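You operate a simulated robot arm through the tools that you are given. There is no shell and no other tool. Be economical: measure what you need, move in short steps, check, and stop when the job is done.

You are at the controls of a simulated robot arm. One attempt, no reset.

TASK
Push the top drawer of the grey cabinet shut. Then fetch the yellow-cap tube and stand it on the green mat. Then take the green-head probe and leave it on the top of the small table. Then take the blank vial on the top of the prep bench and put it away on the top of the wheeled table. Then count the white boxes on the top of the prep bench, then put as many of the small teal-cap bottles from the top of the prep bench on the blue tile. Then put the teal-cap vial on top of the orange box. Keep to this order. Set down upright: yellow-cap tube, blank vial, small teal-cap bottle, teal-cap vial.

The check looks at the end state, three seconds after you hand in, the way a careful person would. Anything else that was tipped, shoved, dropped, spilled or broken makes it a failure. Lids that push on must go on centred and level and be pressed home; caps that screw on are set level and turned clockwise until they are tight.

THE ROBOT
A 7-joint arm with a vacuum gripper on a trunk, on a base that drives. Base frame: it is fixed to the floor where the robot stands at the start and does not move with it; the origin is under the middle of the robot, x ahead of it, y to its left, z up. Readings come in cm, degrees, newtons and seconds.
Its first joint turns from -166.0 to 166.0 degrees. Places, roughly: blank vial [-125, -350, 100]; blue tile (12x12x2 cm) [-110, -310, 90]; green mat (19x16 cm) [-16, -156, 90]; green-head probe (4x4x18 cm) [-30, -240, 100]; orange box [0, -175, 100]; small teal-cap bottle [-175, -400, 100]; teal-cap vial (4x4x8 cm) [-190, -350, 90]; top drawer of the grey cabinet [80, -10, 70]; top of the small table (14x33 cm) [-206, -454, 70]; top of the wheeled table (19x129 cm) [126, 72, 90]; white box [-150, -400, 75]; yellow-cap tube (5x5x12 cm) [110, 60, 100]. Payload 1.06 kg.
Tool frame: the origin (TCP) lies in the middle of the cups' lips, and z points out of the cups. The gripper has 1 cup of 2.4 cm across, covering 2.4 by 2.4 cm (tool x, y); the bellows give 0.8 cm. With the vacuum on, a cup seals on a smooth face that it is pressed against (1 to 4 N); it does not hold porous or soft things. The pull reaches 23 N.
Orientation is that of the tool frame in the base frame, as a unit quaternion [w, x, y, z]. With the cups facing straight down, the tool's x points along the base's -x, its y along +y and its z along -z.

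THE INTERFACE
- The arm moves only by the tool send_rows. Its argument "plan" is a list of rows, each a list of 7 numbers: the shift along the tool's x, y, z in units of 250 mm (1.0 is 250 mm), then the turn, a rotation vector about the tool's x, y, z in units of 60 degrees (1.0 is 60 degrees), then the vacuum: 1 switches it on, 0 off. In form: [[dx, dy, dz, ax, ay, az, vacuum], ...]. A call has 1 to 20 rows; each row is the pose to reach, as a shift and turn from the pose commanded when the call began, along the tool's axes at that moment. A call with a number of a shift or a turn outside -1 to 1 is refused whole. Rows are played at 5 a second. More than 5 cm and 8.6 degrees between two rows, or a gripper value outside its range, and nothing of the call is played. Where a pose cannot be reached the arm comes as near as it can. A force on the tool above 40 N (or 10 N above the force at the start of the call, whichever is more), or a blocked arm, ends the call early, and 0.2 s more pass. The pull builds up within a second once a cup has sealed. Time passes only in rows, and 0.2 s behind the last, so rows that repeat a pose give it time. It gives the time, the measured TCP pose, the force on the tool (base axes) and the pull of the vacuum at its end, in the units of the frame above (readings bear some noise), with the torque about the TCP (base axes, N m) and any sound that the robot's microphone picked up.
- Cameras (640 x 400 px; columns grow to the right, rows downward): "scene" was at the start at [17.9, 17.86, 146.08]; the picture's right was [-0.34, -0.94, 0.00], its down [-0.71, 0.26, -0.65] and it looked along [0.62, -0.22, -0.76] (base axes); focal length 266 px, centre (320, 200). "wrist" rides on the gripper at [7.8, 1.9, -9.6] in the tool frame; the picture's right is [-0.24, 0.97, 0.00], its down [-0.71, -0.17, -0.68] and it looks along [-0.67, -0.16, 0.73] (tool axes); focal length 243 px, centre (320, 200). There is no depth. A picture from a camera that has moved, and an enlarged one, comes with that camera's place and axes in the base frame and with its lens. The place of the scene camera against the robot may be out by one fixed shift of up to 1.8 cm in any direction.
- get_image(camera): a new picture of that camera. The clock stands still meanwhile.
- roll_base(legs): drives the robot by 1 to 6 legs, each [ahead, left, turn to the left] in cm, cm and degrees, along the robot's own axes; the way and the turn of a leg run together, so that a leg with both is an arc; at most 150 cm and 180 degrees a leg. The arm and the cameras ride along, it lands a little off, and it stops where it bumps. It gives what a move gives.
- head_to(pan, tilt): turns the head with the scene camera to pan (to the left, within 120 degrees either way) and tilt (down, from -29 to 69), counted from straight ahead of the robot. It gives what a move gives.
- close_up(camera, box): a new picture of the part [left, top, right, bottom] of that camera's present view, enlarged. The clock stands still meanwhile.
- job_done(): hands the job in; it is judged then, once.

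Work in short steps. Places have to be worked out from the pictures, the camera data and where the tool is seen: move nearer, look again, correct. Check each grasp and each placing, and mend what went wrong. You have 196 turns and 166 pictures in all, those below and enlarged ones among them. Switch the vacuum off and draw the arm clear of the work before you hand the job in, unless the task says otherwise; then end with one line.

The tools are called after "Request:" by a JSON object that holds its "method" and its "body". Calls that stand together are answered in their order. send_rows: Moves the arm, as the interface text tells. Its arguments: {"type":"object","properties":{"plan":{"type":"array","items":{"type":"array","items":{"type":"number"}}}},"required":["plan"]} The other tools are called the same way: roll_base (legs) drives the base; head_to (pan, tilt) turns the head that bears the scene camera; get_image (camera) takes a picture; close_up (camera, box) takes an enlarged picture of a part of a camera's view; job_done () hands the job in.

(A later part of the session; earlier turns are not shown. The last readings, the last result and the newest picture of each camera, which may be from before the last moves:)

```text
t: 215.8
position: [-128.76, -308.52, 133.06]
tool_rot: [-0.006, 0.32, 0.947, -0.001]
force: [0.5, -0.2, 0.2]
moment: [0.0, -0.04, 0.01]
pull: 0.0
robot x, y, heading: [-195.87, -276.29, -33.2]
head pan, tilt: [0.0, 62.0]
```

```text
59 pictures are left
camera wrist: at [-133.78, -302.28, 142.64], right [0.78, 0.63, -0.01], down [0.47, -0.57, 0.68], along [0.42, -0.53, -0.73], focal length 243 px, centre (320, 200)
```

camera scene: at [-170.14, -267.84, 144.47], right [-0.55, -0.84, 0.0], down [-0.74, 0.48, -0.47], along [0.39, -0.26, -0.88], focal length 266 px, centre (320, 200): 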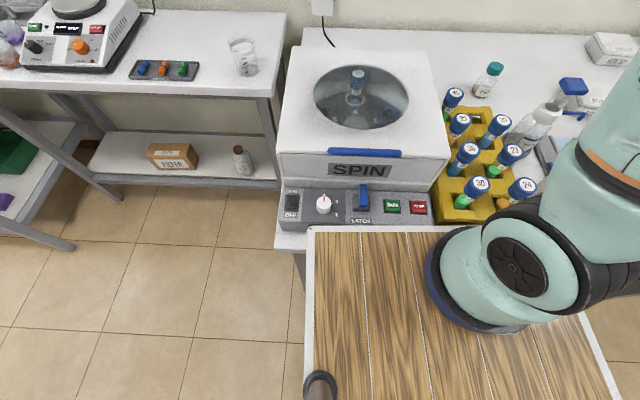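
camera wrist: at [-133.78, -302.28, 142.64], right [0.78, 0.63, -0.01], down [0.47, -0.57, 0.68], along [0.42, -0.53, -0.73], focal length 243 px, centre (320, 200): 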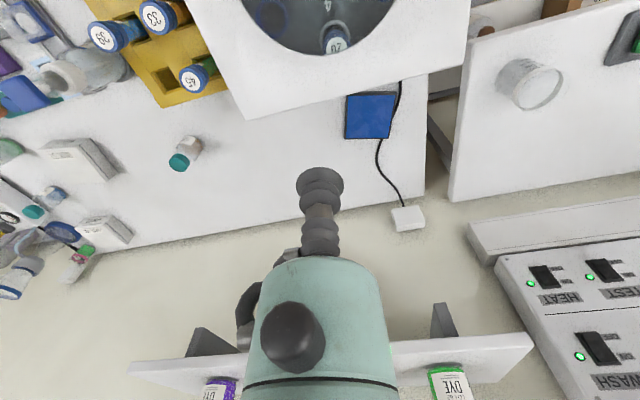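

Position is good. I move the tool over the POND bottle at [-139.8, -348.6].

Request:
{"method": "send_rows", "body": {"plan": [[-0.05, -0.125, 0, 0, 0, 0, 0], [-0.1, -0.25, 0, 0, 0, 0, 0], [-0.15, -0.375, 0, 0, 0, 0, 0], [-0.2, -0.5, 0, 0, 0, 0, 0], [-0.25, -0.625, 0, 0, 0, 0, 0], [-0.3, -0.75, 0, 0, 0, 0, 0]]}}

Request:
{"method": "send_rows", "body": {"plan": [[-0.054, -0.132, 0.05, 0, 0, 0, 0], [-0.108, -0.264, 0.1, 0, 0, 0, 0], [-0.162, -0.396, 0.2, 0, 0, 0, 0], [-0.216, -0.528, 0.3, 0, 0, 0, 0], [-0.27, -0.66, 0.42, 0, 0, 0, 0], [-0.324, -0.79, 0.54, 0, 0, 0, 0], [-0.324, -0.79, 0.7, 0, 0, 0, 0], [-0.324, -0.79, 0.86, 0, 0, 0, 0], [-0.324, -0.79, 1.0, 0, 0, 0, 0]]}}

Request:
{"method": "get_image", "body": {"camera": "wrist"}}

```text
t: 217.2
position: [-134.06, -327.94, 133.12]
tool_rot: [-0.006, 0.321, 0.947, -0.001]
force: [-0.4, 1.0, 0.4]
moment: [-0.01, 0.0, -0.03]
pull: 0.1
robot x, y, heading: [-195.99, -276.21, -33.3]
head pan, tilt: [0.0, 62.0]
```

```text
t: 219.2
position: [-139.84, -349.0, 107.99]
tool_rot: [-0.005, 0.32, 0.947, -0.002]
force: [-0.7, 0.3, -0.2]
moment: [0.01, -0.02, 0.0]
pull: 0.0
robot x, y, heading: [-195.91, -276.11, -33.5]
head pan, tilt: [0.0, 62.0]
```

```text
58 pictures are left
camera wrist: at [-144.8, -342.72, 117.65], right [0.78, 0.63, -0.01], down [0.47, -0.57, 0.68], along [0.42, -0.53, -0.73], focal length 243 px, centre (320, 200)
```

wrist: 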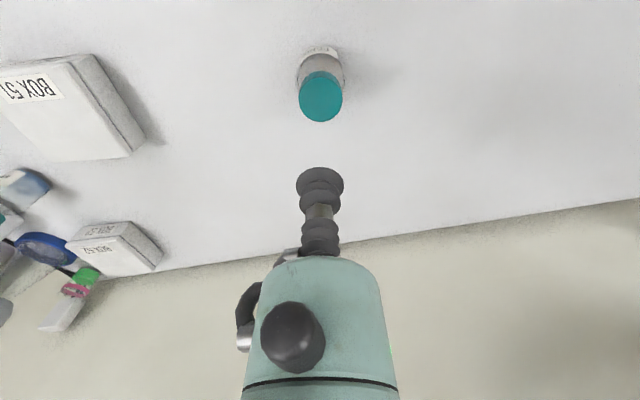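

Aligned. I descend with vacuum on.

Request:
{"method": "send_rows", "body": {"plan": [[-0.014, 0, 0.16, 0, 0, 0, 1], [-0.014, 0, 0.32, 0, 0, 0, 1], [-0.014, 0, 0.44, 0, 0, 0, 1], [-0.014, 0, 0.49, 0, 0, 0, 1], [-0.014, 0, 0.51, 0, 0, 0, 1], [-0.014, 0, 0.525, 0, 0, 0, 1]]}}

Request:
{"method": "close_up", "body": {"camera": "wrist", "box": [240, 60, 400, 220]}}

```text
t: 220.6
position: [-139.89, -348.93, 95.1]
tool_rot: [-0.005, 0.321, 0.947, -0.001]
force: [-2.4, 3.5, 9.6]
moment: [0.05, 0.03, 0.01]
pull: 22.6
robot x, y, heading: [-195.89, -275.79, -33.0]
head pan, tilt: [0.0, 62.0]
```

```text
2.50 times, centred on (320, 140) of wrist
camera zoom: at [-144.9, -342.62, 104.73], right [0.78, 0.63, -0.01], down [0.47, -0.57, 0.68], along [0.42, -0.53, -0.73], focal length 606 px, centre (320, 350)
```

zoom: 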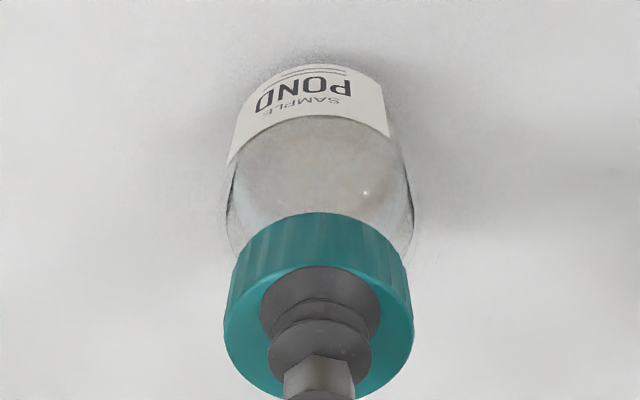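

Sealed. I lift 13 cm and carry it left behind the SPIN device toward the tile.

Request:
{"method": "send_rows", "body": {"plan": [[0, 0, -0.04, 0, 0, 0, 1], [0, 0, -0.16, 0, 0, 0, 1], [0, 0, -0.34, 0, 0, 0, 1], [0, 0, -0.52, 0, 0, 0, 1], [-0.01, 0.16, -0.52, 0, 0, 0, 1], [-0.02, 0.32, -0.52, 0, 0, 0, 1], [-0.03, 0.48, -0.52, 0, 0, 0, 1], [-0.04, 0.64, -0.52, 0, 0, 0, 1], [-0.05, 0.8, -0.52, 0, 0, 0, 1], [-0.06, 0.96, -0.52, 0, 0, 0, 1]]}}

Request:
{"method": "get_image", "body": {"camera": "wrist"}}

```text
t: 222.8
position: [-124.03, -330.7, 107.62]
tool_rot: [-0.005, 0.321, 0.947, 0.0]
force: [-0.6, 0.2, -2.1]
moment: [0.01, -0.02, -0.04]
pull: 22.6
robot x, y, heading: [-196.43, -276.01, -33.3]
head pan, tilt: [0.0, 62.0]
```

```text
56 pictures are left
camera wrist: at [-129.02, -324.46, 117.32], right [0.78, 0.63, -0.01], down [0.47, -0.57, 0.68], along [0.42, -0.53, -0.73], focal length 243 px, centre (320, 200)
```

wrist: 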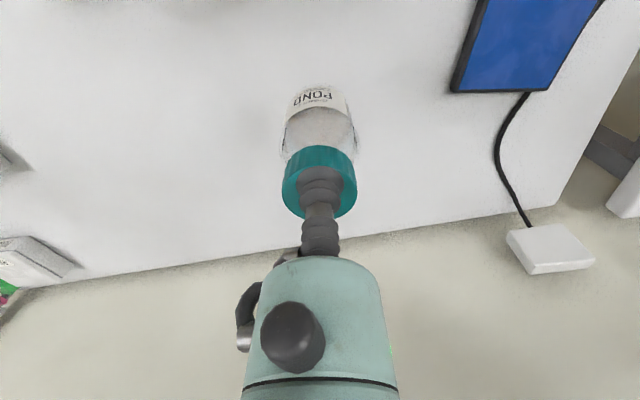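

The tile is seen ahead-left. I continue to above its left half.

Request:
{"method": "send_rows", "body": {"plan": [[-0.01, 0.17, 0, 0, 0, 0, 1], [-0.02, 0.34, 0, 0, 0, 0, 1], [-0.03, 0.51, 0, 0, 0, 0, 1], [-0.04, 0.68, 0, 0, 0, 0, 1], [-0.05, 0.84, 0, 0, 0, 0, 1], [-0.06, 0.984, 0, 0, 0, 0, 1]]}}

Request:
{"method": "get_image", "body": {"camera": "wrist"}}

```text
t: 224.2
position: [-107.58, -312.12, 108.02]
tool_rot: [-0.005, 0.321, 0.947, -0.001]
force: [-1.1, -0.8, -2.2]
moment: [0.0, 0.0, 0.0]
pull: 22.6
robot x, y, heading: [-196.21, -275.67, -33.3]
head pan, tilt: [0.0, 62.0]
```

```text
55 pictures are left
camera wrist: at [-112.56, -305.72, 117.58], right [0.78, 0.63, -0.01], down [0.47, -0.57, 0.68], along [0.42, -0.53, -0.73], focal length 243 px, centre (320, 200)
```

wrist: 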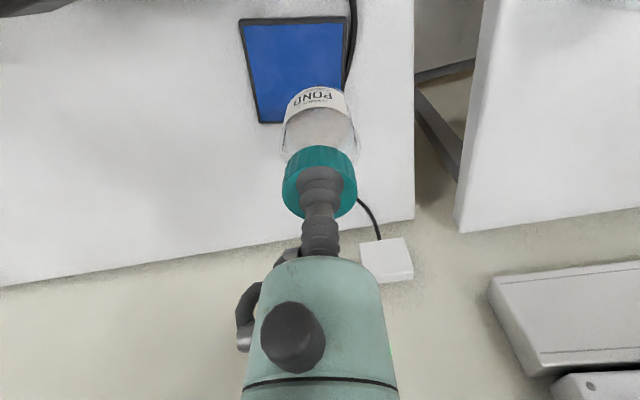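

The bottle hangs over the tile's left half. I nudge it 4 mm deeper and lower it.

Request:
{"method": "send_rows", "body": {"plan": [[-0.016, 0, 0.14, 0, 0, 0, 1], [-0.016, 0, 0.28, 0, 0, 0, 1], [-0.016, 0, 0.37, 0, 0, 0, 1], [-0.016, 0, 0.4, 0, 0, 0, 1]]}}

Request:
{"method": "get_image", "body": {"camera": "wrist"}}

```text
t: 225.2
position: [-107.66, -312.35, 97.63]
tool_rot: [-0.007, 0.321, 0.947, -0.001]
force: [-0.1, -0.4, -1.1]
moment: [-0.04, 0.0, 0.01]
pull: 23.3
robot x, y, heading: [-195.74, -275.9, -33.2]
head pan, tilt: [0.0, 62.0]
```

```text
54 pictures are left
camera wrist: at [-112.63, -306.08, 107.23], right [0.78, 0.63, -0.01], down [0.47, -0.57, 0.68], along [0.42, -0.53, -0.73], focal length 243 px, centre (320, 200)
```

wrist: 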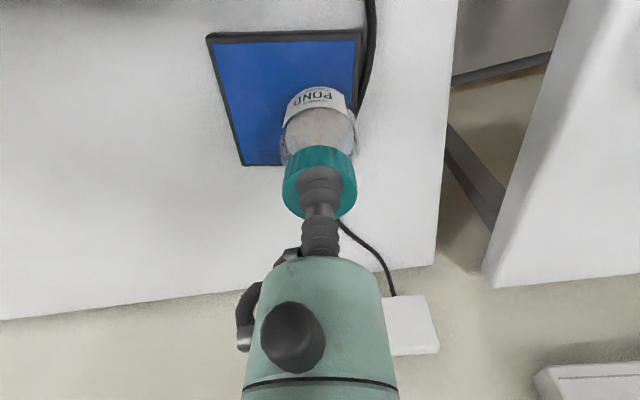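

It will land inside the tile. I lower in small steps, 3 mm further left.

Request:
{"method": "send_rows", "body": {"plan": [[0, 0.012, 0.01, 0, 0, 0, 1], [0, 0.012, 0.02, 0, 0, 0, 1], [0, 0.012, 0.03, 0, 0, 0, 1]]}}

```text
t: 225.9
position: [-107.55, -312.04, 96.77]
tool_rot: [-0.006, 0.321, 0.947, -0.001]
force: [0.2, -1.0, -1.8]
moment: [-0.04, 0.01, 0.02]
pull: 23.4
robot x, y, heading: [-195.8, -275.64, -33.1]
head pan, tilt: [0.0, 62.0]
```

Request:
{"method": "send_rows", "body": {"plan": [[0, 0, 0.01, 0, 0, 0, 1], [0, 0, 0.02, 0, 0, 0, 1], [0, 0, 0.026, 0, 0, 0, 1]]}}

```text
t: 226.8
position: [-107.48, -312.04, 96.33]
tool_rot: [-0.004, 0.321, 0.947, -0.002]
force: [-3.2, 2.5, 17.4]
moment: [-0.01, -0.09, 0.02]
pull: 22.9
robot x, y, heading: [-195.78, -275.93, -33.2]
head pan, tilt: [0.0, 62.0]
```

Firm contact on the tile. I ease off, release, and rise 7 cm.

Request:
{"method": "send_rows", "body": {"plan": [[0, 0, -0.01, 0, 0, 0, 1], [0, 0, -0.012, 0, 0, 0, 0], [0, 0, -0.012, 0, 0, 0, 0], [0, 0, -0.012, 0, 0, 0, 0], [0, 0, -0.012, 0, 0, 0, 0], [0, 0, -0.03, 0, 0, 0, 0], [0, 0, -0.08, 0, 0, 0, 0], [0, 0, -0.18, 0, 0, 0, 0], [0, 0, -0.3, 0, 0, 0, 0], [0, -0.16, -0.4, 0, 0, 0, 0], [0, -0.32, -0.5, 0, 0, 0, 0]]}}

Request:
{"method": "get_image", "body": {"camera": "wrist"}}

```text
t: 229.2
position: [-112.45, -318.29, 108.53]
tool_rot: [-0.006, 0.32, 0.947, -0.001]
force: [0.4, 1.2, 0.2]
moment: [-0.03, 0.01, 0.03]
pull: 0.1
robot x, y, heading: [-195.98, -275.73, -33.2]
head pan, tilt: [0.0, 62.0]
```

```text
53 pictures are left
camera wrist: at [-117.42, -311.94, 118.28], right [0.78, 0.63, -0.01], down [0.47, -0.57, 0.68], along [0.42, -0.53, -0.73], focal length 243 px, centre (320, 200)
```

wrist: 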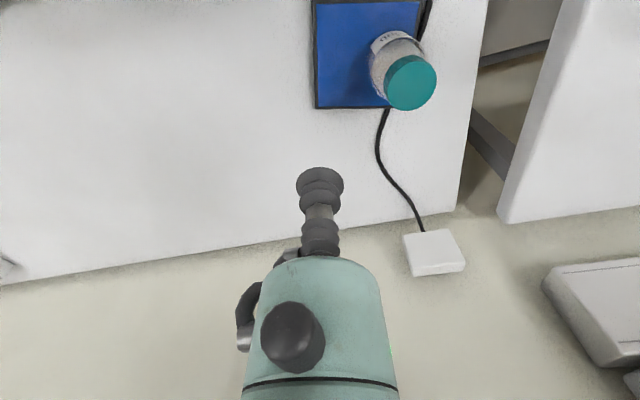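

The bottle stands well on the tile. I retract and raise the arm, back off, and go right for the second bottle.

Request:
{"method": "send_rows", "body": {"plan": [[0.08, 0, -0.08, 0, 0, 0, 0], [0.2, 0, -0.2, 0, 0, 0, 0], [0.32, 0, -0.34, 0, 0, 0, 0], [0.44, 0, -0.48, 0, 0, 0, 0], [0.56, 0, -0.62, 0, 0, 0, 0], [0.68, 0, -0.76, 0, 0, 0, 0], [0.8, 0, -0.9, 0, 0, 0, 0]]}}

Request:
{"method": "roll_base", "body": {"legs": [[-11, 0, 0], [0, -66, 0]]}}

Request:
{"method": "head_to", "body": {"pan": 0, "tilt": 50}}

Request:
{"method": "get_image", "body": {"camera": "scene"}}

Request:
{"method": "get_image", "body": {"camera": "wrist"}}

```text
t: 230.8
position: [-127.94, -306.13, 131.32]
tool_rot: [-0.007, 0.32, 0.947, -0.001]
force: [-0.3, -0.7, -0.6]
moment: [0.04, 0.03, -0.02]
pull: 0.0
robot x, y, heading: [-196.03, -275.88, -33.1]
head pan, tilt: [0.0, 62.0]
```

```text
t: 235.2
position: [-172.59, -354.44, 131.39]
tool_rot: [-0.006, 0.318, 0.948, -0.001]
force: [0.4, 0.1, -0.5]
moment: [-0.02, 0.02, -0.01]
pull: 0.1
robot x, y, heading: [-240.85, -324.47, -32.8]
head pan, tilt: [0.0, 62.0]
```

```text
t: 235.9
position: [-172.53, -354.5, 131.31]
tool_rot: [-0.006, 0.317, 0.948, 0.0]
force: [1.2, -0.2, -0.4]
moment: [0.01, 0.01, -0.02]
pull: 0.1
robot x, y, heading: [-240.95, -324.82, -32.7]
head pan, tilt: [0.0, 50.0]
```

```text
52 pictures are left
camera scene: at [-214.0, -317.15, 145.95], right [-0.54, -0.84, 0.0], down [-0.64, 0.41, -0.64], along [0.54, -0.35, -0.77], focal length 266 px, centre (320, 200)
```

scene: 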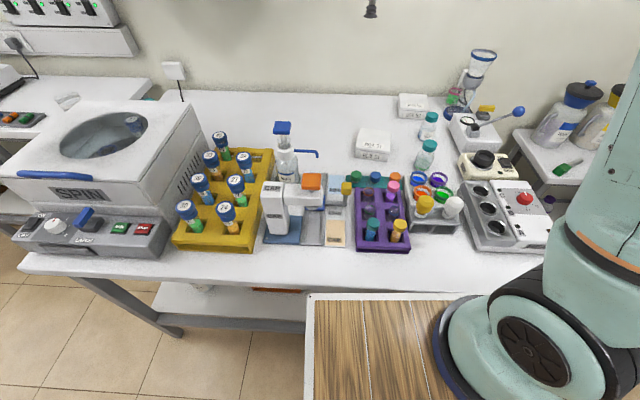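

```text
51 pictures are left
camera wrist: at [-177.62, -348.16, 140.98], right [0.77, 0.64, -0.01], down [0.47, -0.56, 0.68], along [0.43, -0.53, -0.73], focal length 243 px, centre (320, 200)
```

wrist: 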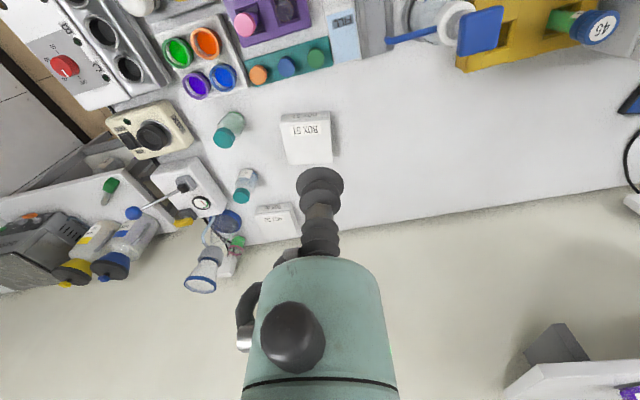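

Request:
{"method": "close_up", "body": {"camera": "scene", "box": [340, 80, 500, 260]}}

```text
2.22 times, centred on (420, 170) of scene
camera zoom: at [-214.0, -317.15, 145.95], right [-0.54, -0.84, 0.0], down [-0.64, 0.41, -0.64], along [0.54, -0.35, -0.77], focal length 591 px, centre (98, 267)
```

zoom: 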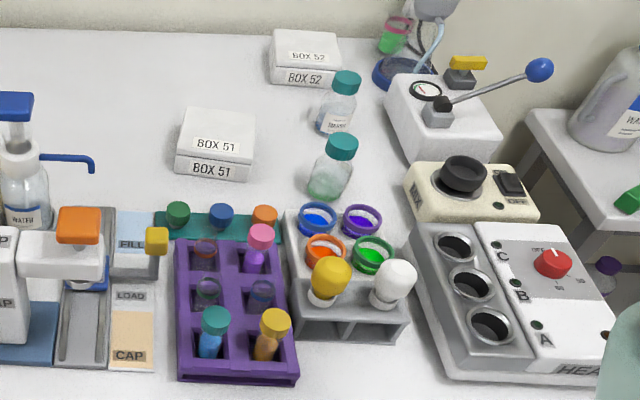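

Bottle A (next to BOX 51) is near [-177.3, -380.8]. I move over it.

Request:
{"method": "send_rows", "body": {"plan": [[-0.08, -0.16, 0, 0, 0, 0, 0], [-0.16, -0.32, 0, 0, 0, 0, 0], [-0.24, -0.48, 0, 0, 0, 0, 0], [-0.32, -0.64, 0, 0, 0, 0, 0], [-0.4, -0.8, 0, 0, 0, 0, 0], [-0.48, -0.956, 0, 0, 0, 0, 0], [-0.48, -0.956, 0.18, 0, 0, 0, 0], [-0.48, -0.956, 0.36, 0, 0, 0, 0], [-0.48, -0.956, 0.54, 0, 0, 0, 0], [-0.48, -0.956, 0.72, 0, 0, 0, 0], [-0.48, -0.956, 0.9, 0, 0, 0, 0]]}}

Request:
{"method": "get_image", "body": {"camera": "wrist"}}

```text
t: 238.3
position: [-177.81, -380.99, 108.91]
tool_rot: [-0.005, 0.316, 0.949, -0.001]
force: [0.0, 0.0, 0.1]
moment: [-0.03, -0.05, 0.02]
pull: 0.0
robot x, y, heading: [-241.14, -324.76, -32.7]
head pan, tilt: [0.0, 50.0]
```

```text
49 pictures are left
camera wrist: at [-182.88, -374.69, 118.57], right [0.77, 0.64, -0.01], down [0.47, -0.56, 0.68], along [0.43, -0.53, -0.73], focal length 243 px, centre (320, 200)
```

wrist: 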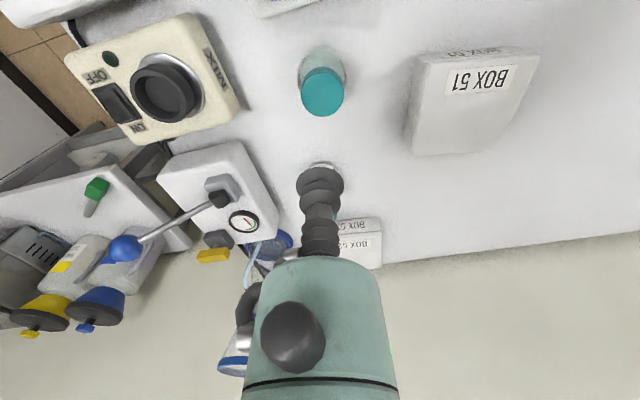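

Aligned. I descend with vacuum on.

Request:
{"method": "send_rows", "body": {"plan": [[0, 0, 0.16, 0, 0, 0, 1], [0, 0, 0.32, 0, 0, 0, 1], [0, 0, 0.46, 0, 0, 0, 1], [0, 0, 0.52, 0, 0, 0, 1], [0, 0, 0.54, 0, 0, 0, 1], [0, 0, 0.555, 0, 0, 0, 1], [0, 0, 0.555, 0, 0, 0, 1]]}}

```text
t: 239.9
position: [-177.74, -380.64, 94.96]
tool_rot: [-0.006, 0.317, 0.948, -0.001]
force: [-2.5, 2.8, 10.6]
moment: [0.04, -0.02, 0.02]
pull: 23.4
robot x, y, heading: [-240.97, -324.77, -33.1]
head pan, tilt: [0.0, 50.0]
```

Sealed. I lift, retract, and drive back to the tile.

Request:
{"method": "send_rows", "body": {"plan": [[0, 0, -0.05, 0, 0, 0, 1], [0, 0, -0.2, 0, 0, 0, 1], [0, 0, -0.38, 0, 0, 0, 1], [0, 0, -0.56, 0, 0, 0, 1], [0, 0, -0.74, 0, 0, 0, 1], [0, 0, -0.92, 0, 0, 0, 1], [0.16, 0.08, -1.0, 0, 0, 0, 1], [0.3, 0.2, -1.0, 0, 0, 0, 1], [0.44, 0.32, -1.0, 0, 0, 0, 1], [0.56, 0.46, -1.0, 0, 0, 0, 1], [0.6, 0.62, -1.0, 0, 0, 0, 1], [0.6, 0.78, -1.0, 0, 0, 0, 1], [0.6, 0.92, -1.0, 0, 0, 0, 1]]}}

Request:
{"method": "roll_base", "body": {"legs": [[0, 66, 0]]}}

Request:
{"method": "get_image", "body": {"camera": "wrist"}}

```text
t: 242.7
position: [-175.33, -353.28, 119.72]
tool_rot: [-0.006, 0.317, 0.948, 0.0]
force: [0.1, -0.5, -1.2]
moment: [0.01, -0.05, 0.01]
pull: 23.1
robot x, y, heading: [-240.63, -324.79, -32.7]
head pan, tilt: [0.0, 50.0]
```

```text
t: 246.2
position: [-141.18, -299.9, 119.83]
tool_rot: [-0.006, 0.317, 0.949, -0.001]
force: [-0.3, -0.3, -2.2]
moment: [0.04, 0.0, 0.01]
pull: 22.5
robot x, y, heading: [-206.61, -271.75, -33.1]
head pan, tilt: [0.0, 50.0]
```

```text
48 pictures are left
camera wrist: at [-146.14, -293.7, 129.42], right [0.77, 0.64, -0.01], down [0.47, -0.56, 0.68], along [0.43, -0.53, -0.73], focal length 243 px, centre (320, 200)
```

wrist: 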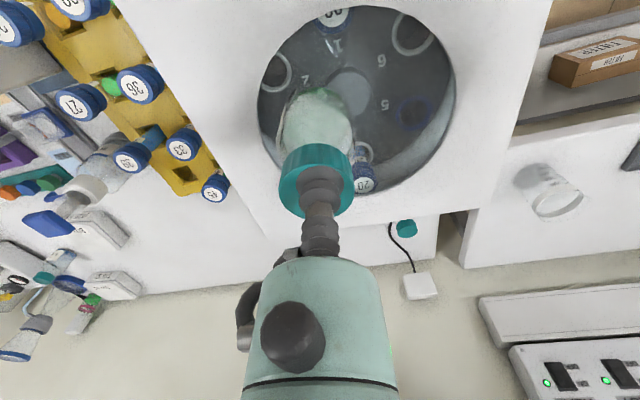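

I rise a bit more over the SPIN device and roll forward to the former spot.

Request:
{"method": "send_rows", "body": {"plan": [[0, 0, -0.12, 0, 0, 0, 1], [0, 0, -0.2, 0, 0, 0, 1]]}}

Request:
{"method": "roll_base", "body": {"legs": [[11, 2.5, 0]]}}

Request:
{"method": "get_image", "body": {"camera": "wrist"}}

```text
t: 246.8
position: [-141.19, -299.94, 124.78]
tool_rot: [-0.005, 0.316, 0.949, -0.001]
force: [0.5, -0.6, -2.8]
moment: [0.0, 0.02, 0.0]
pull: 23.3
robot x, y, heading: [-206.56, -271.73, -32.7]
head pan, tilt: [0.0, 50.0]
```

```text
t: 248.1
position: [-130.11, -304.01, 124.74]
tool_rot: [-0.006, 0.315, 0.949, -0.001]
force: [0.1, -0.6, -2.2]
moment: [-0.01, 0.04, 0.0]
pull: 23.1
robot x, y, heading: [-195.64, -275.88, -32.4]
head pan, tilt: [0.0, 50.0]
```

```text
47 pictures are left
camera wrist: at [-135.12, -297.72, 134.43], right [0.77, 0.64, -0.01], down [0.47, -0.56, 0.68], along [0.43, -0.53, -0.73], focal length 243 px, centre (320, 200)
```

wrist: 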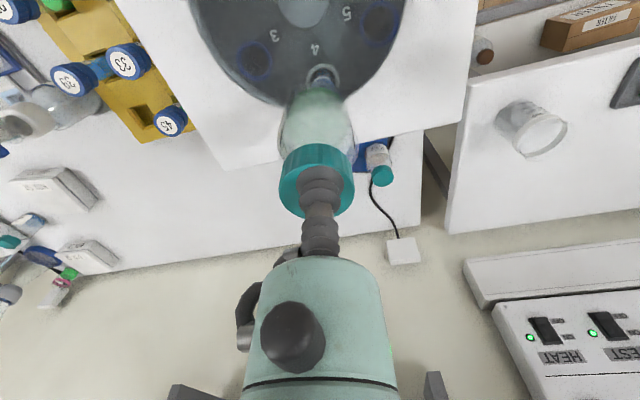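

I move in beyond the SPIN device and lower to about z 112 over the tile's right half.

Request:
{"method": "send_rows", "body": {"plan": [[-0.18, 0.01, 0, 0, 0, 0, 1], [-0.36, 0.03, 0, 0, 0, 0, 1], [-0.54, 0.04, 0, 0, 0, 0, 1], [-0.7, 0.05, 0, 0, 0, 0, 1], [-0.8, 0.06, 0.1, 0, 0, 0, 1], [-0.88, 0.06, 0.22, 0, 0, 0, 1], [-0.88, 0.06, 0.36, 0, 0, 0, 1], [-0.88, 0.06, 0.48, 0, 0, 0, 1]]}}

Request:
{"method": "get_image", "body": {"camera": "wrist"}}

```text
t: 249.9
position: [-111.59, -315.83, 112.6]
tool_rot: [-0.005, 0.316, 0.949, -0.001]
force: [0.5, -0.2, -1.5]
moment: [0.01, 0.01, 0.0]
pull: 23.3
robot x, y, heading: [-195.67, -275.67, -32.7]
head pan, tilt: [0.0, 50.0]
```

```text
46 pictures are left
camera wrist: at [-116.65, -309.59, 122.26], right [0.77, 0.64, -0.01], down [0.47, -0.56, 0.68], along [0.43, -0.53, -0.73], focal length 243 px, centre (320, 200)
```

wrist: 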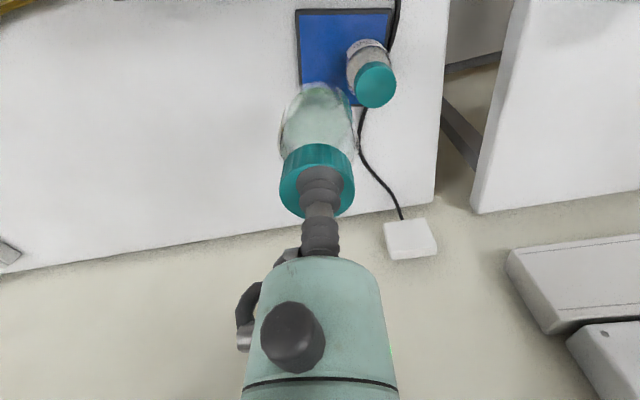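

I nudge it 1.5 cm deeper for clearance from the first bottle and lower.

Request:
{"method": "send_rows", "body": {"plan": [[-0.058, -0.014, 0.06, 0, 0, 0, 1], [-0.058, -0.014, 0.22, 0, 0, 0, 1], [-0.058, -0.014, 0.38, 0, 0, 0, 1], [-0.058, -0.014, 0.5, 0, 0, 0, 1], [-0.058, -0.014, 0.57, 0, 0, 0, 1]]}}

Request:
{"method": "get_image", "body": {"camera": "wrist"}}

```text
t: 251.1
position: [-110.86, -317.04, 98.32]
tool_rot: [-0.006, 0.315, 0.949, -0.001]
force: [-0.3, 0.9, -2.2]
moment: [-0.02, 0.03, -0.02]
pull: 23.3
robot x, y, heading: [-195.4, -275.79, -32.7]
head pan, tilt: [0.0, 50.0]
```

```text
45 pictures are left
camera wrist: at [-115.92, -310.8, 107.91], right [0.77, 0.64, -0.01], down [0.47, -0.56, 0.68], along [0.43, -0.53, -0.73], focal length 243 px, centre (320, 200)
```

wrist: 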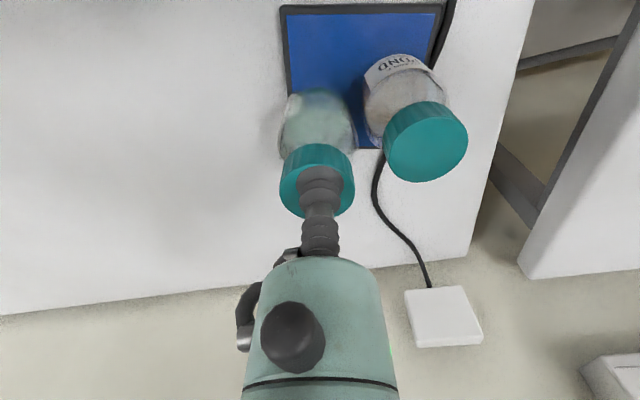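

Clearances are fine; I shift 3 mm left and lower to contact.

Request:
{"method": "send_rows", "body": {"plan": [[0, 0.012, 0.02, 0, 0, 0, 1], [0, 0.012, 0.04, 0, 0, 0, 1], [0, 0.012, 0.055, 0, 0, 0, 1], [0, 0.012, 0.068, 0, 0, 0, 1]]}}

```text
t: 252.1
position: [-110.75, -316.74, 96.82]
tool_rot: [-0.005, 0.315, 0.949, -0.001]
force: [-1.2, 0.5, 9.8]
moment: [0.01, 0.01, -0.03]
pull: 23.0
robot x, y, heading: [-195.36, -275.87, -32.8]
head pan, tilt: [0.0, 50.0]
```

Contact. I release, wait, and rise while watching the tile.

Request:
{"method": "send_rows", "body": {"plan": [[0, 0, 0, 0, 0, 0, 0], [0, 0, 0, 0, 0, 0, 0], [0, 0, 0, 0, 0, 0, 0], [0, 0, -0.005, 0, 0, 0, 0], [0, 0, -0.03, 0, 0, 0, 0], [0, 0, -0.08, 0, 0, 0, 0], [0, 0, -0.18, 0, 0, 0, 0], [0, -0.06, -0.32, 0, 0, 0, 0], [0, -0.2, -0.44, 0, 0, 0, 0], [0.06, -0.36, -0.5, 0, 0, 0, 0]]}}

Request:
{"method": "get_image", "body": {"camera": "wrist"}}

```text
t: 254.3
position: [-117.05, -323.05, 109.23]
tool_rot: [-0.005, 0.315, 0.949, 0.0]
force: [0.4, -0.4, -0.8]
moment: [-0.04, 0.05, -0.01]
pull: 0.1
robot x, y, heading: [-195.36, -275.39, -32.4]
head pan, tilt: [0.0, 50.0]
```

```text
44 pictures are left
camera wrist: at [-122.23, -316.81, 118.91], right [0.77, 0.64, -0.01], down [0.47, -0.56, 0.68], along [0.43, -0.53, -0.73], focal length 243 px, centre (320, 200)
```

wrist: 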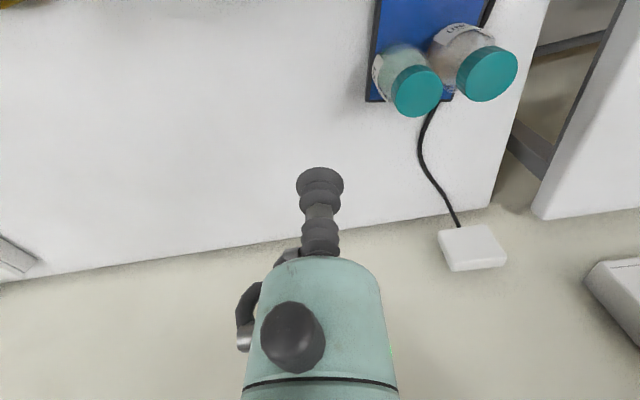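

Both bottles stand on the tile. I retract, back off, and go to the purple rack for the teal-cap vial.

Request:
{"method": "send_rows", "body": {"plan": [[0.1, 0, -0.08, 0, 0, 0, 0], [0.22, 0, -0.2, 0, 0, 0, 0], [0.34, 0, -0.34, 0, 0, 0, 0], [0.46, 0, -0.48, 0, 0, 0, 0], [0.58, 0, -0.62, 0, 0, 0, 0], [0.7, 0, -0.76, 0, 0, 0, 0], [0.82, 0, -0.9, 0, 0, 0, 0]]}}

Request:
{"method": "roll_base", "body": {"legs": [[-21, 0, 0], [0, -60, -1.5]]}}

Request:
{"method": "get_image", "body": {"camera": "scene"}}

Request:
{"method": "get_image", "body": {"camera": "wrist"}}

```text
t: 255.9
position: [-133.43, -310.81, 131.94]
tool_rot: [-0.006, 0.316, 0.949, -0.001]
force: [0.5, -0.3, 0.2]
moment: [0.02, 0.06, 0.0]
pull: 0.0
robot x, y, heading: [-195.65, -275.61, -32.8]
head pan, tilt: [0.0, 50.0]
```

```text
t: 260.5
position: [-184.73, -351.26, 131.93]
tool_rot: [-0.006, 0.331, 0.944, -0.001]
force: [0.3, -0.2, 1.2]
moment: [0.01, 0.0, -0.03]
pull: 0.1
robot x, y, heading: [-245.72, -313.84, -34.6]
head pan, tilt: [0.0, 50.0]
```

```text
43 pictures are left
camera scene: at [-218.56, -307.16, 145.96], right [-0.57, -0.82, 0.0], down [-0.63, 0.43, -0.64], along [0.53, -0.36, -0.77], focal length 266 px, centre (320, 200)
```

scene: 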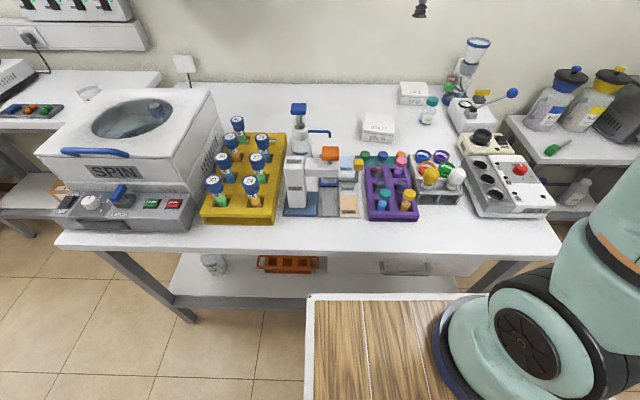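

```text
42 pictures are left
camera wrist: at [-189.49, -344.72, 141.64], right [0.79, 0.61, -0.01], down [0.45, -0.58, 0.68], along [0.41, -0.54, -0.73], focal length 243 px, centre (320, 200)
```

wrist: 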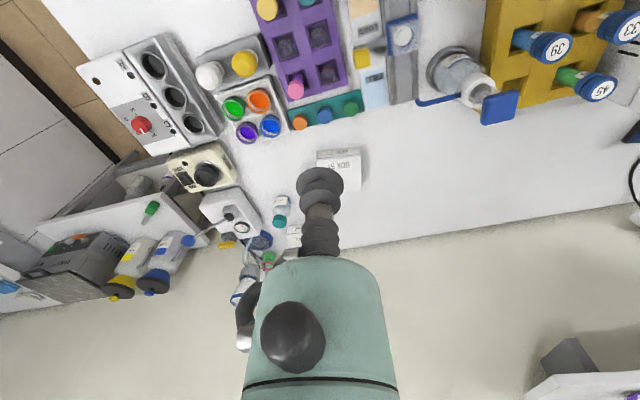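

The teal-cap vial sits in the purple rack near [-189.5, -347]. I move the tool over it and look.

Request:
{"method": "send_rows", "body": {"plan": [[0.13, 0.01, 0, 0, 0, 0, 0], [0.264, 0.024, 0, 0, 0, 0, 0], [0.264, 0.024, 0.18, 0, 0, 0, 0], [0.264, 0.024, 0.36, 0, 0, 0, 0], [0.264, 0.024, 0.54, 0, 0, 0, 0], [0.264, 0.024, 0.72, 0, 0, 0, 0]]}}

Request:
{"method": "get_image", "body": {"camera": "wrist"}}

Request:
{"method": "close_up", "body": {"camera": "scene", "box": [320, 120, 480, 240]}}

```text
t: 261.9
position: [-189.64, -346.52, 113.76]
tool_rot: [-0.006, 0.331, 0.944, -0.001]
force: [0.1, -0.1, 0.0]
moment: [-0.02, -0.05, 0.03]
pull: 0.1
robot x, y, heading: [-245.84, -313.96, -34.6]
head pan, tilt: [0.0, 50.0]
```

```text
41 pictures are left
camera wrist: at [-194.49, -340.13, 123.42], right [0.79, 0.61, -0.01], down [0.45, -0.58, 0.68], along [0.41, -0.54, -0.73], focal length 243 px, centre (320, 200)
```

wrist: 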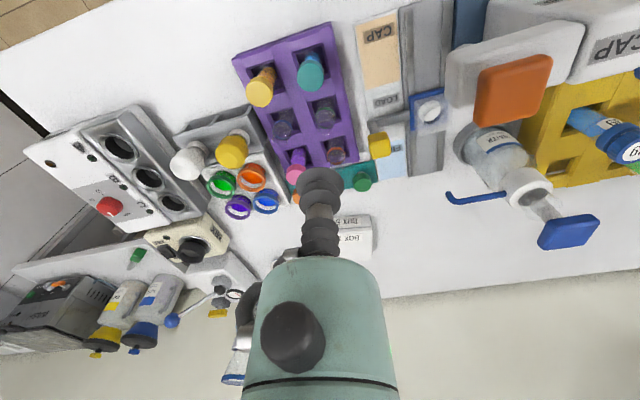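

```text
3.33 times, centred on (400, 180) of scene
camera zoom: at [-218.6, -307.15, 145.96], right [-0.57, -0.82, 0.0], down [-0.63, 0.43, -0.64], along [0.53, -0.36, -0.77], focal length 887 px, centre (53, 267)
```

zoom: 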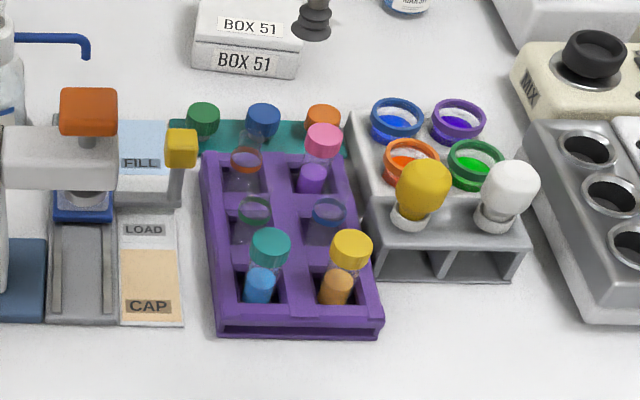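

Cap at about [-190.4, -347.0, 94]. I correct and lower to just above it.

Request:
{"method": "send_rows", "body": {"plan": [[0.011, -0.034, 0.12, 0, 0, 0, 0], [0.011, -0.034, 0.28, 0, 0, 0, 0], [0.011, -0.034, 0.44, 0, 0, 0, 0], [0.011, -0.034, 0.58, 0, 0, 0, 0], [0.011, -0.034, 0.68, 0, 0, 0, 0]]}}

Request:
{"method": "get_image", "body": {"camera": "wrist"}}

```text
t: 263.1
position: [-190.51, -347.27, 96.91]
tool_rot: [-0.006, 0.333, 0.943, 0.0]
force: [-0.3, 0.3, -0.3]
moment: [0.03, 0.0, 0.01]
pull: 0.1
robot x, y, heading: [-245.71, -313.54, -34.7]
head pan, tilt: [0.0, 50.0]
```

```text
39 pictures are left
camera wrist: at [-195.36, -340.83, 106.62], right [0.79, 0.61, -0.01], down [0.45, -0.58, 0.68], along [0.41, -0.54, -0.73], focal length 243 px, centre (320, 200)
```

wrist: 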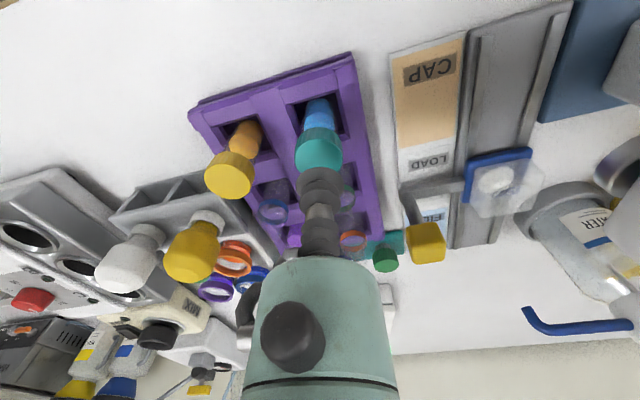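

Well aligned. I lower with vacuum on.

Request:
{"method": "send_rows", "body": {"plan": [[0.006, 0, 0.08, 0, 0, 0, 1], [0.006, 0, 0.11, 0, 0, 0, 1], [0.006, 0, 0.13, 0, 0, 0, 1], [0.006, 0, 0.145, 0, 0, 0, 1], [0.006, 0, 0.145, 0, 0, 0, 1]]}}

```text
t: 264.3
position: [-190.81, -347.09, 93.43]
tool_rot: [-0.005, 0.331, 0.944, 0.0]
force: [0.8, -0.4, 1.4]
moment: [-0.02, -0.03, -0.02]
pull: 0.1
robot x, y, heading: [-245.53, -314.01, -34.6]
head pan, tilt: [0.0, 50.0]
```

Request:
{"method": "send_rows", "body": {"plan": [[0, 0, 0.01, 0, 0, 0, 1], [0, 0, 0.02, 0, 0, 0, 1], [0, 0, 0.028, 0, 0, 0, 1], [0, 0, 0.028, 0, 0, 0, 1]]}}

```text
t: 265.3
position: [-190.77, -346.84, 92.81]
tool_rot: [-0.006, 0.333, 0.943, -0.001]
force: [-2.1, -0.3, 18.0]
moment: [0.01, -0.04, -0.01]
pull: 0.1
robot x, y, heading: [-245.47, -313.79, -34.7]
head pan, tilt: [0.0, 50.0]
```

Pressed but not sealed; I look at the centring.

Request:
{"method": "close_up", "body": {"camera": "wrist", "box": [240, 80, 400, 220]}}

```text
2.86 times, centred on (320, 150) of wrist
camera zoom: at [-195.6, -340.48, 102.43], right [0.79, 0.61, -0.01], down [0.45, -0.58, 0.68], along [0.41, -0.54, -0.73], focal length 693 px, centre (320, 343)
```

zoom: 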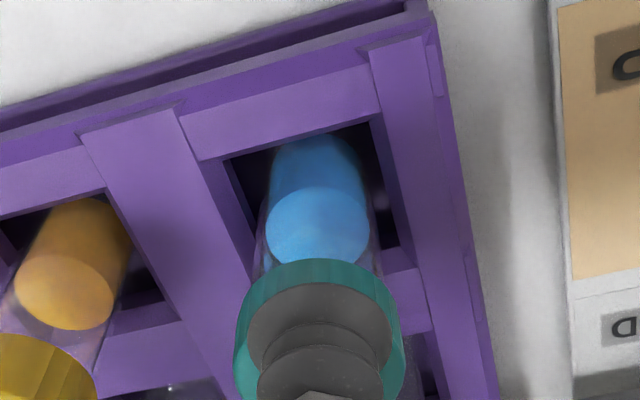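

As with the blank vial, the cap extends further on the far side. I lift slightly, shift 2.5 mm forward, and press again.

Request:
{"method": "send_rows", "body": {"plan": [[0, 0, -0.05, 0, 0, 0, 1], [-0.011, 0.001, -0.05, 0, 0, 0, 1], [-0.011, 0.001, -0.025, 0, 0, 0, 1], [-0.011, 0.001, -0.013, 0, 0, 0, 1], [-0.011, 0.001, -0.005, 0, 0, 0, 1], [-0.011, 0.001, -0.005, 0, 0, 0, 1]]}}

```text
t: 266.7
position: [-190.46, -347.06, 92.78]
tool_rot: [-0.006, 0.332, 0.943, 0.0]
force: [-0.6, 0.3, 5.1]
moment: [0.0, 0.01, 0.04]
pull: 0.1
robot x, y, heading: [-245.85, -314.07, -34.6]
head pan, tilt: [0.0, 50.0]
```

Request:
{"method": "send_rows", "body": {"plan": [[0, 0, 0.006, 0, 0, 0, 1], [0, 0, 0.01, 0, 0, 0, 1], [0, 0, 0.01, 0, 0, 0, 1]]}}

Request:
{"method": "close_up", "body": {"camera": "wrist", "box": [240, 80, 400, 220]}}

```text
t: 267.3
position: [-190.36, -347.04, 92.8]
tool_rot: [-0.003, 0.331, 0.944, 0.0]
force: [-1.7, 3.0, 27.0]
moment: [-0.08, -0.01, -0.01]
pull: 0.0
robot x, y, heading: [-245.93, -314.1, -34.6]
head pan, tilt: [0.0, 50.0]
stopped in row 3: the force on the tool passed its limit at 42 N (the readings are from after the stop); the commanded pose is now the measured one
```

```text
2.86 times, centred on (320, 150) of wrist
camera zoom: at [-195.24, -340.55, 102.39], right [0.79, 0.61, 0.0], down [0.45, -0.58, 0.68], along [0.41, -0.54, -0.73], focal length 693 px, centre (320, 343)
```

zoom: 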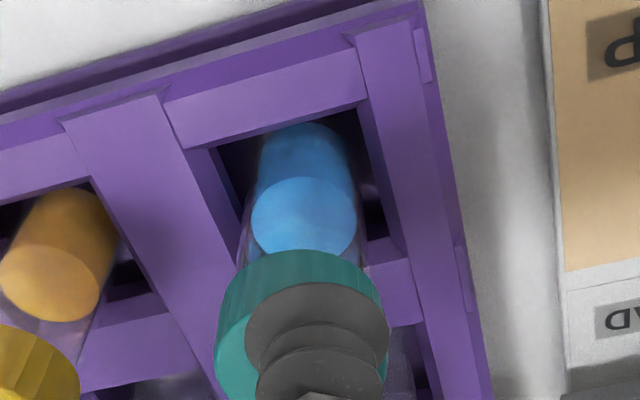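

The cap is now about 3 mm to the tool's right side. I lift, correct that, and press again.

Request:
{"method": "send_rows", "body": {"plan": [[0, 0, -0.05, 0, 0, 0, 1], [-0.003, -0.012, -0.05, 0, 0, 0, 1], [-0.003, -0.012, -0.025, 0, 0, 0, 1], [-0.003, -0.012, -0.013, 0, 0, 0, 1], [-0.003, -0.012, -0.005, 0, 0, 0, 1], [-0.003, -0.012, -0.002, 0, 0, 0, 1]]}}

Request:
{"method": "close_up", "body": {"camera": "wrist", "box": [240, 80, 400, 220]}}

```text
t: 268.7
position: [-190.59, -347.44, 92.7]
tool_rot: [-0.003, 0.332, 0.943, -0.001]
force: [-0.6, 2.0, 19.0]
moment: [-0.07, -0.02, -0.01]
pull: 0.1
robot x, y, heading: [-245.31, -313.6, -34.6]
head pan, tilt: [0.0, 50.0]
```

```text
2.86 times, centred on (320, 150) of wrist
camera zoom: at [-195.41, -340.9, 102.45], right [0.79, 0.61, -0.01], down [0.45, -0.58, 0.68], along [0.41, -0.54, -0.73], focal length 693 px, centre (320, 343)
```

zoom: 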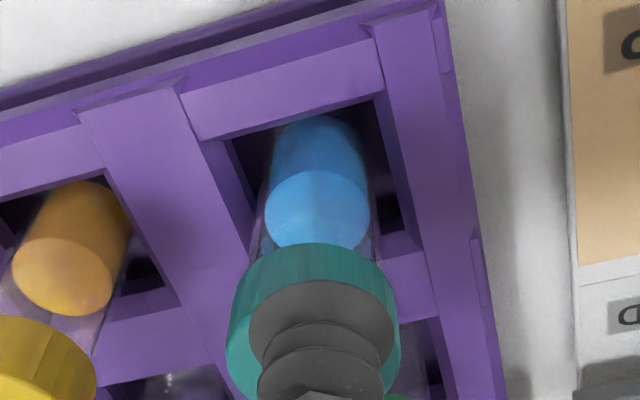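

Centring looks right now; I adjust 1 mm and hold a second to let it seal.

Request:
{"method": "send_rows", "body": {"plan": [[0, 0, -0.02, 0, 0, 0, 1], [0, -0.004, -0.02, 0, 0, 0, 1], [0, -0.004, -0.012, 0, 0, 0, 1], [0, -0.004, -0.006, 0, 0, 0, 1], [0, -0.004, -0.006, 0, 0, 0, 1], [0, -0.004, -0.006, 0, 0, 0, 1], [0, -0.004, -0.006, 0, 0, 0, 1]]}}

```text
t: 270.3
position: [-190.75, -347.29, 92.89]
tool_rot: [-0.004, 0.332, 0.943, -0.001]
force: [-0.2, 1.8, 10.5]
moment: [-0.04, -0.01, 0.0]
pull: 0.0
robot x, y, heading: [-245.6, -313.98, -34.7]
head pan, tilt: [0.0, 50.0]
```

Still no seal. I rise 2 cm to see the cap's top face properly.

Request:
{"method": "send_rows", "body": {"plan": [[0, 0, -0.04, 0, 0, 0, 1], [0, 0, -0.1, 0, 0, 0, 1]]}}

Request:
{"method": "close_up", "body": {"camera": "wrist", "box": [240, 80, 400, 220]}}

```text
t: 270.9
position: [-190.46, -347.38, 95.48]
tool_rot: [-0.005, 0.332, 0.943, -0.001]
force: [0.0, 0.0, -0.5]
moment: [-0.05, -0.04, 0.01]
pull: 22.7
robot x, y, heading: [-245.74, -314.06, -34.7]
head pan, tilt: [0.0, 50.0]
```

```text
2.86 times, centred on (320, 150) of wrist
camera zoom: at [-195.32, -341.0, 105.09], right [0.79, 0.61, -0.01], down [0.45, -0.58, 0.68], along [0.41, -0.54, -0.73], focal length 693 px, centre (320, 343)
```

zoom: 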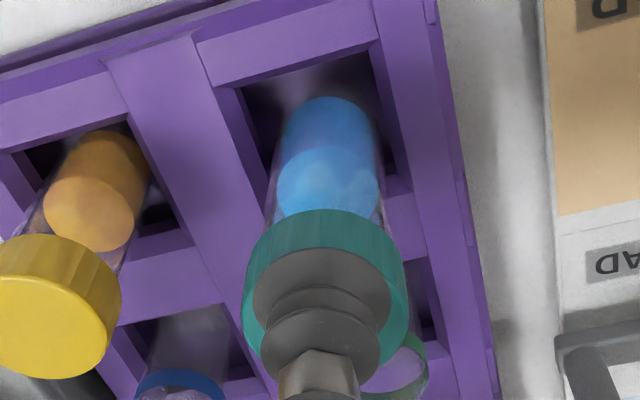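

It sealed as I rose (pull 22.7) and the vial is coming up. I lift it clear.

Request:
{"method": "send_rows", "body": {"plan": [[0, 0, -0.08, 0, 0, 0, 1], [0, 0, -0.18, 0, 0, 0, 1], [0, 0, -0.3, 0, 0, 0, 1], [0, 0, -0.46, 0, 0, 0, 1], [0, 0, -0.64, 0, 0, 0, 1], [0, 0, -0.82, 0, 0, 0, 1], [0, 0, -1.0, 0, 0, 0, 1]]}}

Request:
{"method": "get_image", "body": {"camera": "scene"}}

```text
t: 272.5
position: [-190.27, -347.69, 120.73]
tool_rot: [-0.004, 0.332, 0.943, -0.001]
force: [0.7, -0.4, 0.6]
moment: [-0.01, -0.02, 0.0]
pull: 22.7
robot x, y, heading: [-245.81, -314.15, -34.6]
head pan, tilt: [0.0, 50.0]
```

```text
34 pictures are left
camera scene: at [-218.53, -307.17, 145.95], right [-0.57, -0.82, 0.0], down [-0.63, 0.43, -0.64], along [0.53, -0.36, -0.77], focal length 266 px, centre (320, 200)
```

scene: 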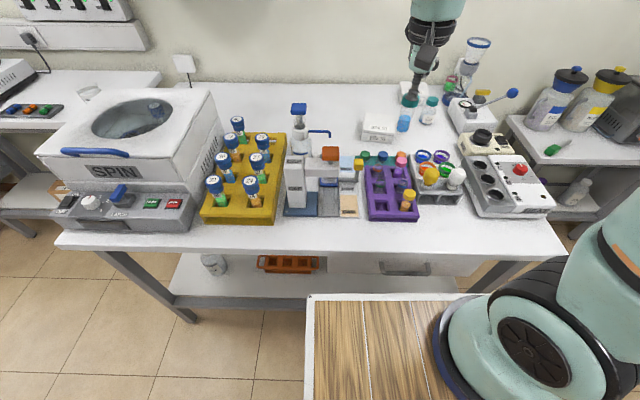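

The vial is held. I raise it further and drive left to the mat table.

Request:
{"method": "send_rows", "body": {"plan": [[0, 0, -0.16, 0, 0, 0, 1], [0, 0, -0.32, 0, 0, 0, 1], [0, 0, -0.48, 0, 0, 0, 1]]}}

Request:
{"method": "roll_base", "body": {"legs": [[0, 125, 0], [0, 123, 0]]}}

Request:
{"method": "get_image", "body": {"camera": "scene"}}

```text
t: 273.3
position: [-190.24, -347.47, 132.61]
tool_rot: [-0.004, 0.332, 0.943, -0.001]
force: [-0.9, -0.3, -1.3]
moment: [-0.01, -0.01, -0.06]
pull: 22.5
robot x, y, heading: [-245.8, -313.92, -34.5]
head pan, tilt: [0.0, 50.0]
```

```text
t: 285.5
position: [-50.61, -137.36, 132.61]
tool_rot: [-0.005, 0.31, 0.951, -0.001]
force: [0.9, -0.1, -0.7]
moment: [-0.01, -0.03, 0.01]
pull: 22.9
robot x, y, heading: [-107.72, -106.5, -31.9]
head pan, tilt: [0.0, 50.0]
```

```text
33 pictures are left
camera scene: at [-80.84, -98.49, 145.96], right [-0.53, -0.85, 0.0], down [-0.65, 0.41, -0.64], along [0.55, -0.34, -0.77], focal length 266 px, centre (320, 200)
```

scene: 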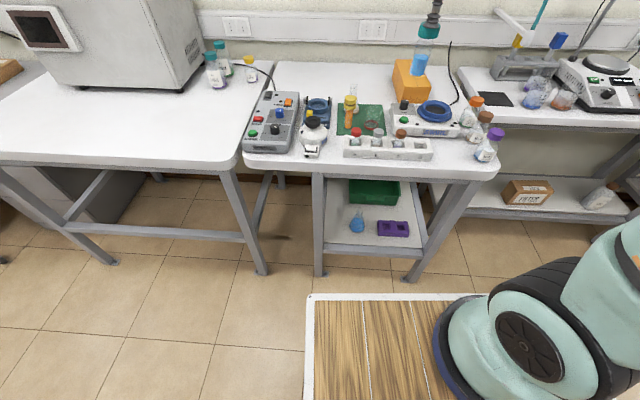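

The yellow tube still stands on its mat. I straighten and drive ahead 32 cm toward the orange box.

Request:
{"method": "roll_base", "body": {"legs": [[0, 0, -2], [31, 0, 0]]}}

Request:
{"method": "get_image", "body": {"camera": "scene"}}

Request:
{"method": "get_image", "body": {"camera": "wrist"}}

```text
t: 287.9
position: [-26.93, -156.6, 132.71]
tool_rot: [-0.005, 0.329, 0.944, -0.001]
force: [0.0, -0.6, 0.3]
moment: [0.0, -0.02, 0.0]
pull: 22.5
robot x, y, heading: [-82.65, -123.37, -34.2]
head pan, tilt: [0.0, 50.0]
```

```text
32 pictures are left
camera scene: at [-55.5, -116.46, 145.95], right [-0.56, -0.83, 0.0], down [-0.63, 0.43, -0.64], along [0.53, -0.36, -0.77], focal length 266 px, centre (320, 200)
```

scene: 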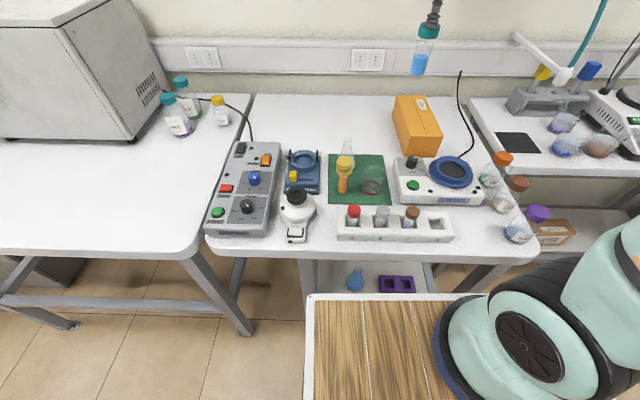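

```text
31 pictures are left
camera wrist: at [-31.8, -150.14, 142.23], right [0.79, 0.62, -0.01], down [0.46, -0.57, 0.68], along [0.42, -0.54, -0.73], focal length 243 px, centre (320, 200)
```

wrist: 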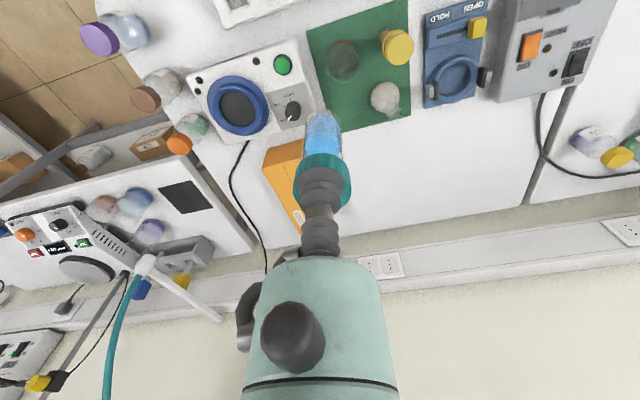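

Request:
{"method": "close_up", "body": {"camera": "scene", "box": [370, 70, 470, 170]}}

Request:
{"method": "close_up", "body": {"camera": "wrist", "box": [230, 120, 390, 250]}}

```text
4.00 times, centred on (420, 120) of scene
camera zoom: at [-55.5, -116.46, 145.95], right [-0.56, -0.83, 0.0], down [-0.63, 0.43, -0.64], along [0.53, -0.36, -0.77], focal length 1064 px, centre (-80, 520)
```

zoom: 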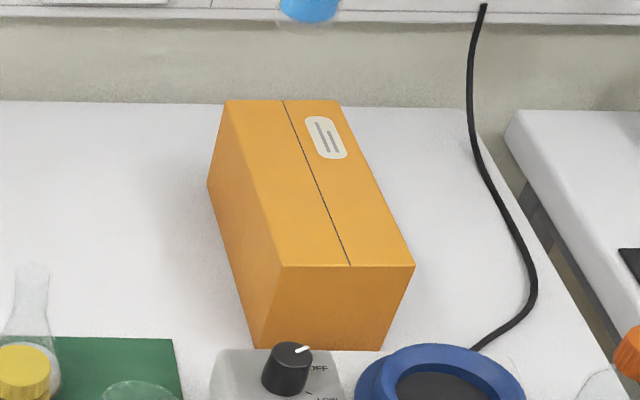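

```text
3.08 times, centred on (310, 185) of wrist
camera zoom: at [-31.8, -150.14, 142.23], right [0.79, 0.62, -0.01], down [0.46, -0.57, 0.68], along [0.42, -0.54, -0.73], focal length 746 px, centre (351, 246)
```

zoom: 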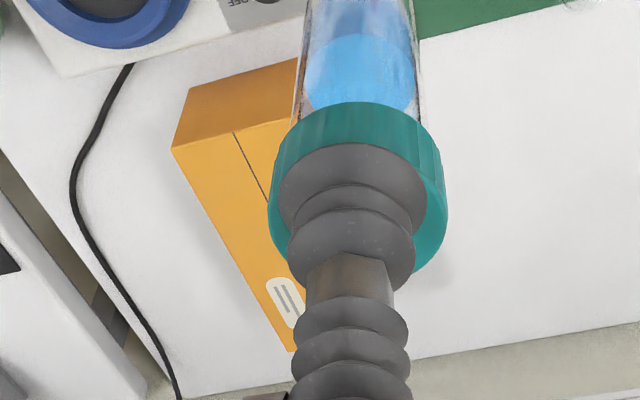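

The box top is at z≈97.6; I aim for [-12, -184.5] on it. I edge the base a bit nearer.

Request:
{"method": "roll_base", "body": {"legs": [[6, -7, 0]]}}

```text
t: 289.1
position: [-25.87, -165.75, 132.62]
tool_rot: [-0.005, 0.328, 0.945, 0.0]
force: [-0.4, -0.4, -0.3]
moment: [-0.01, -0.05, 0.02]
pull: 23.1
robot x, y, heading: [-81.22, -132.56, -34.2]
head pan, tilt: [0.0, 50.0]
```

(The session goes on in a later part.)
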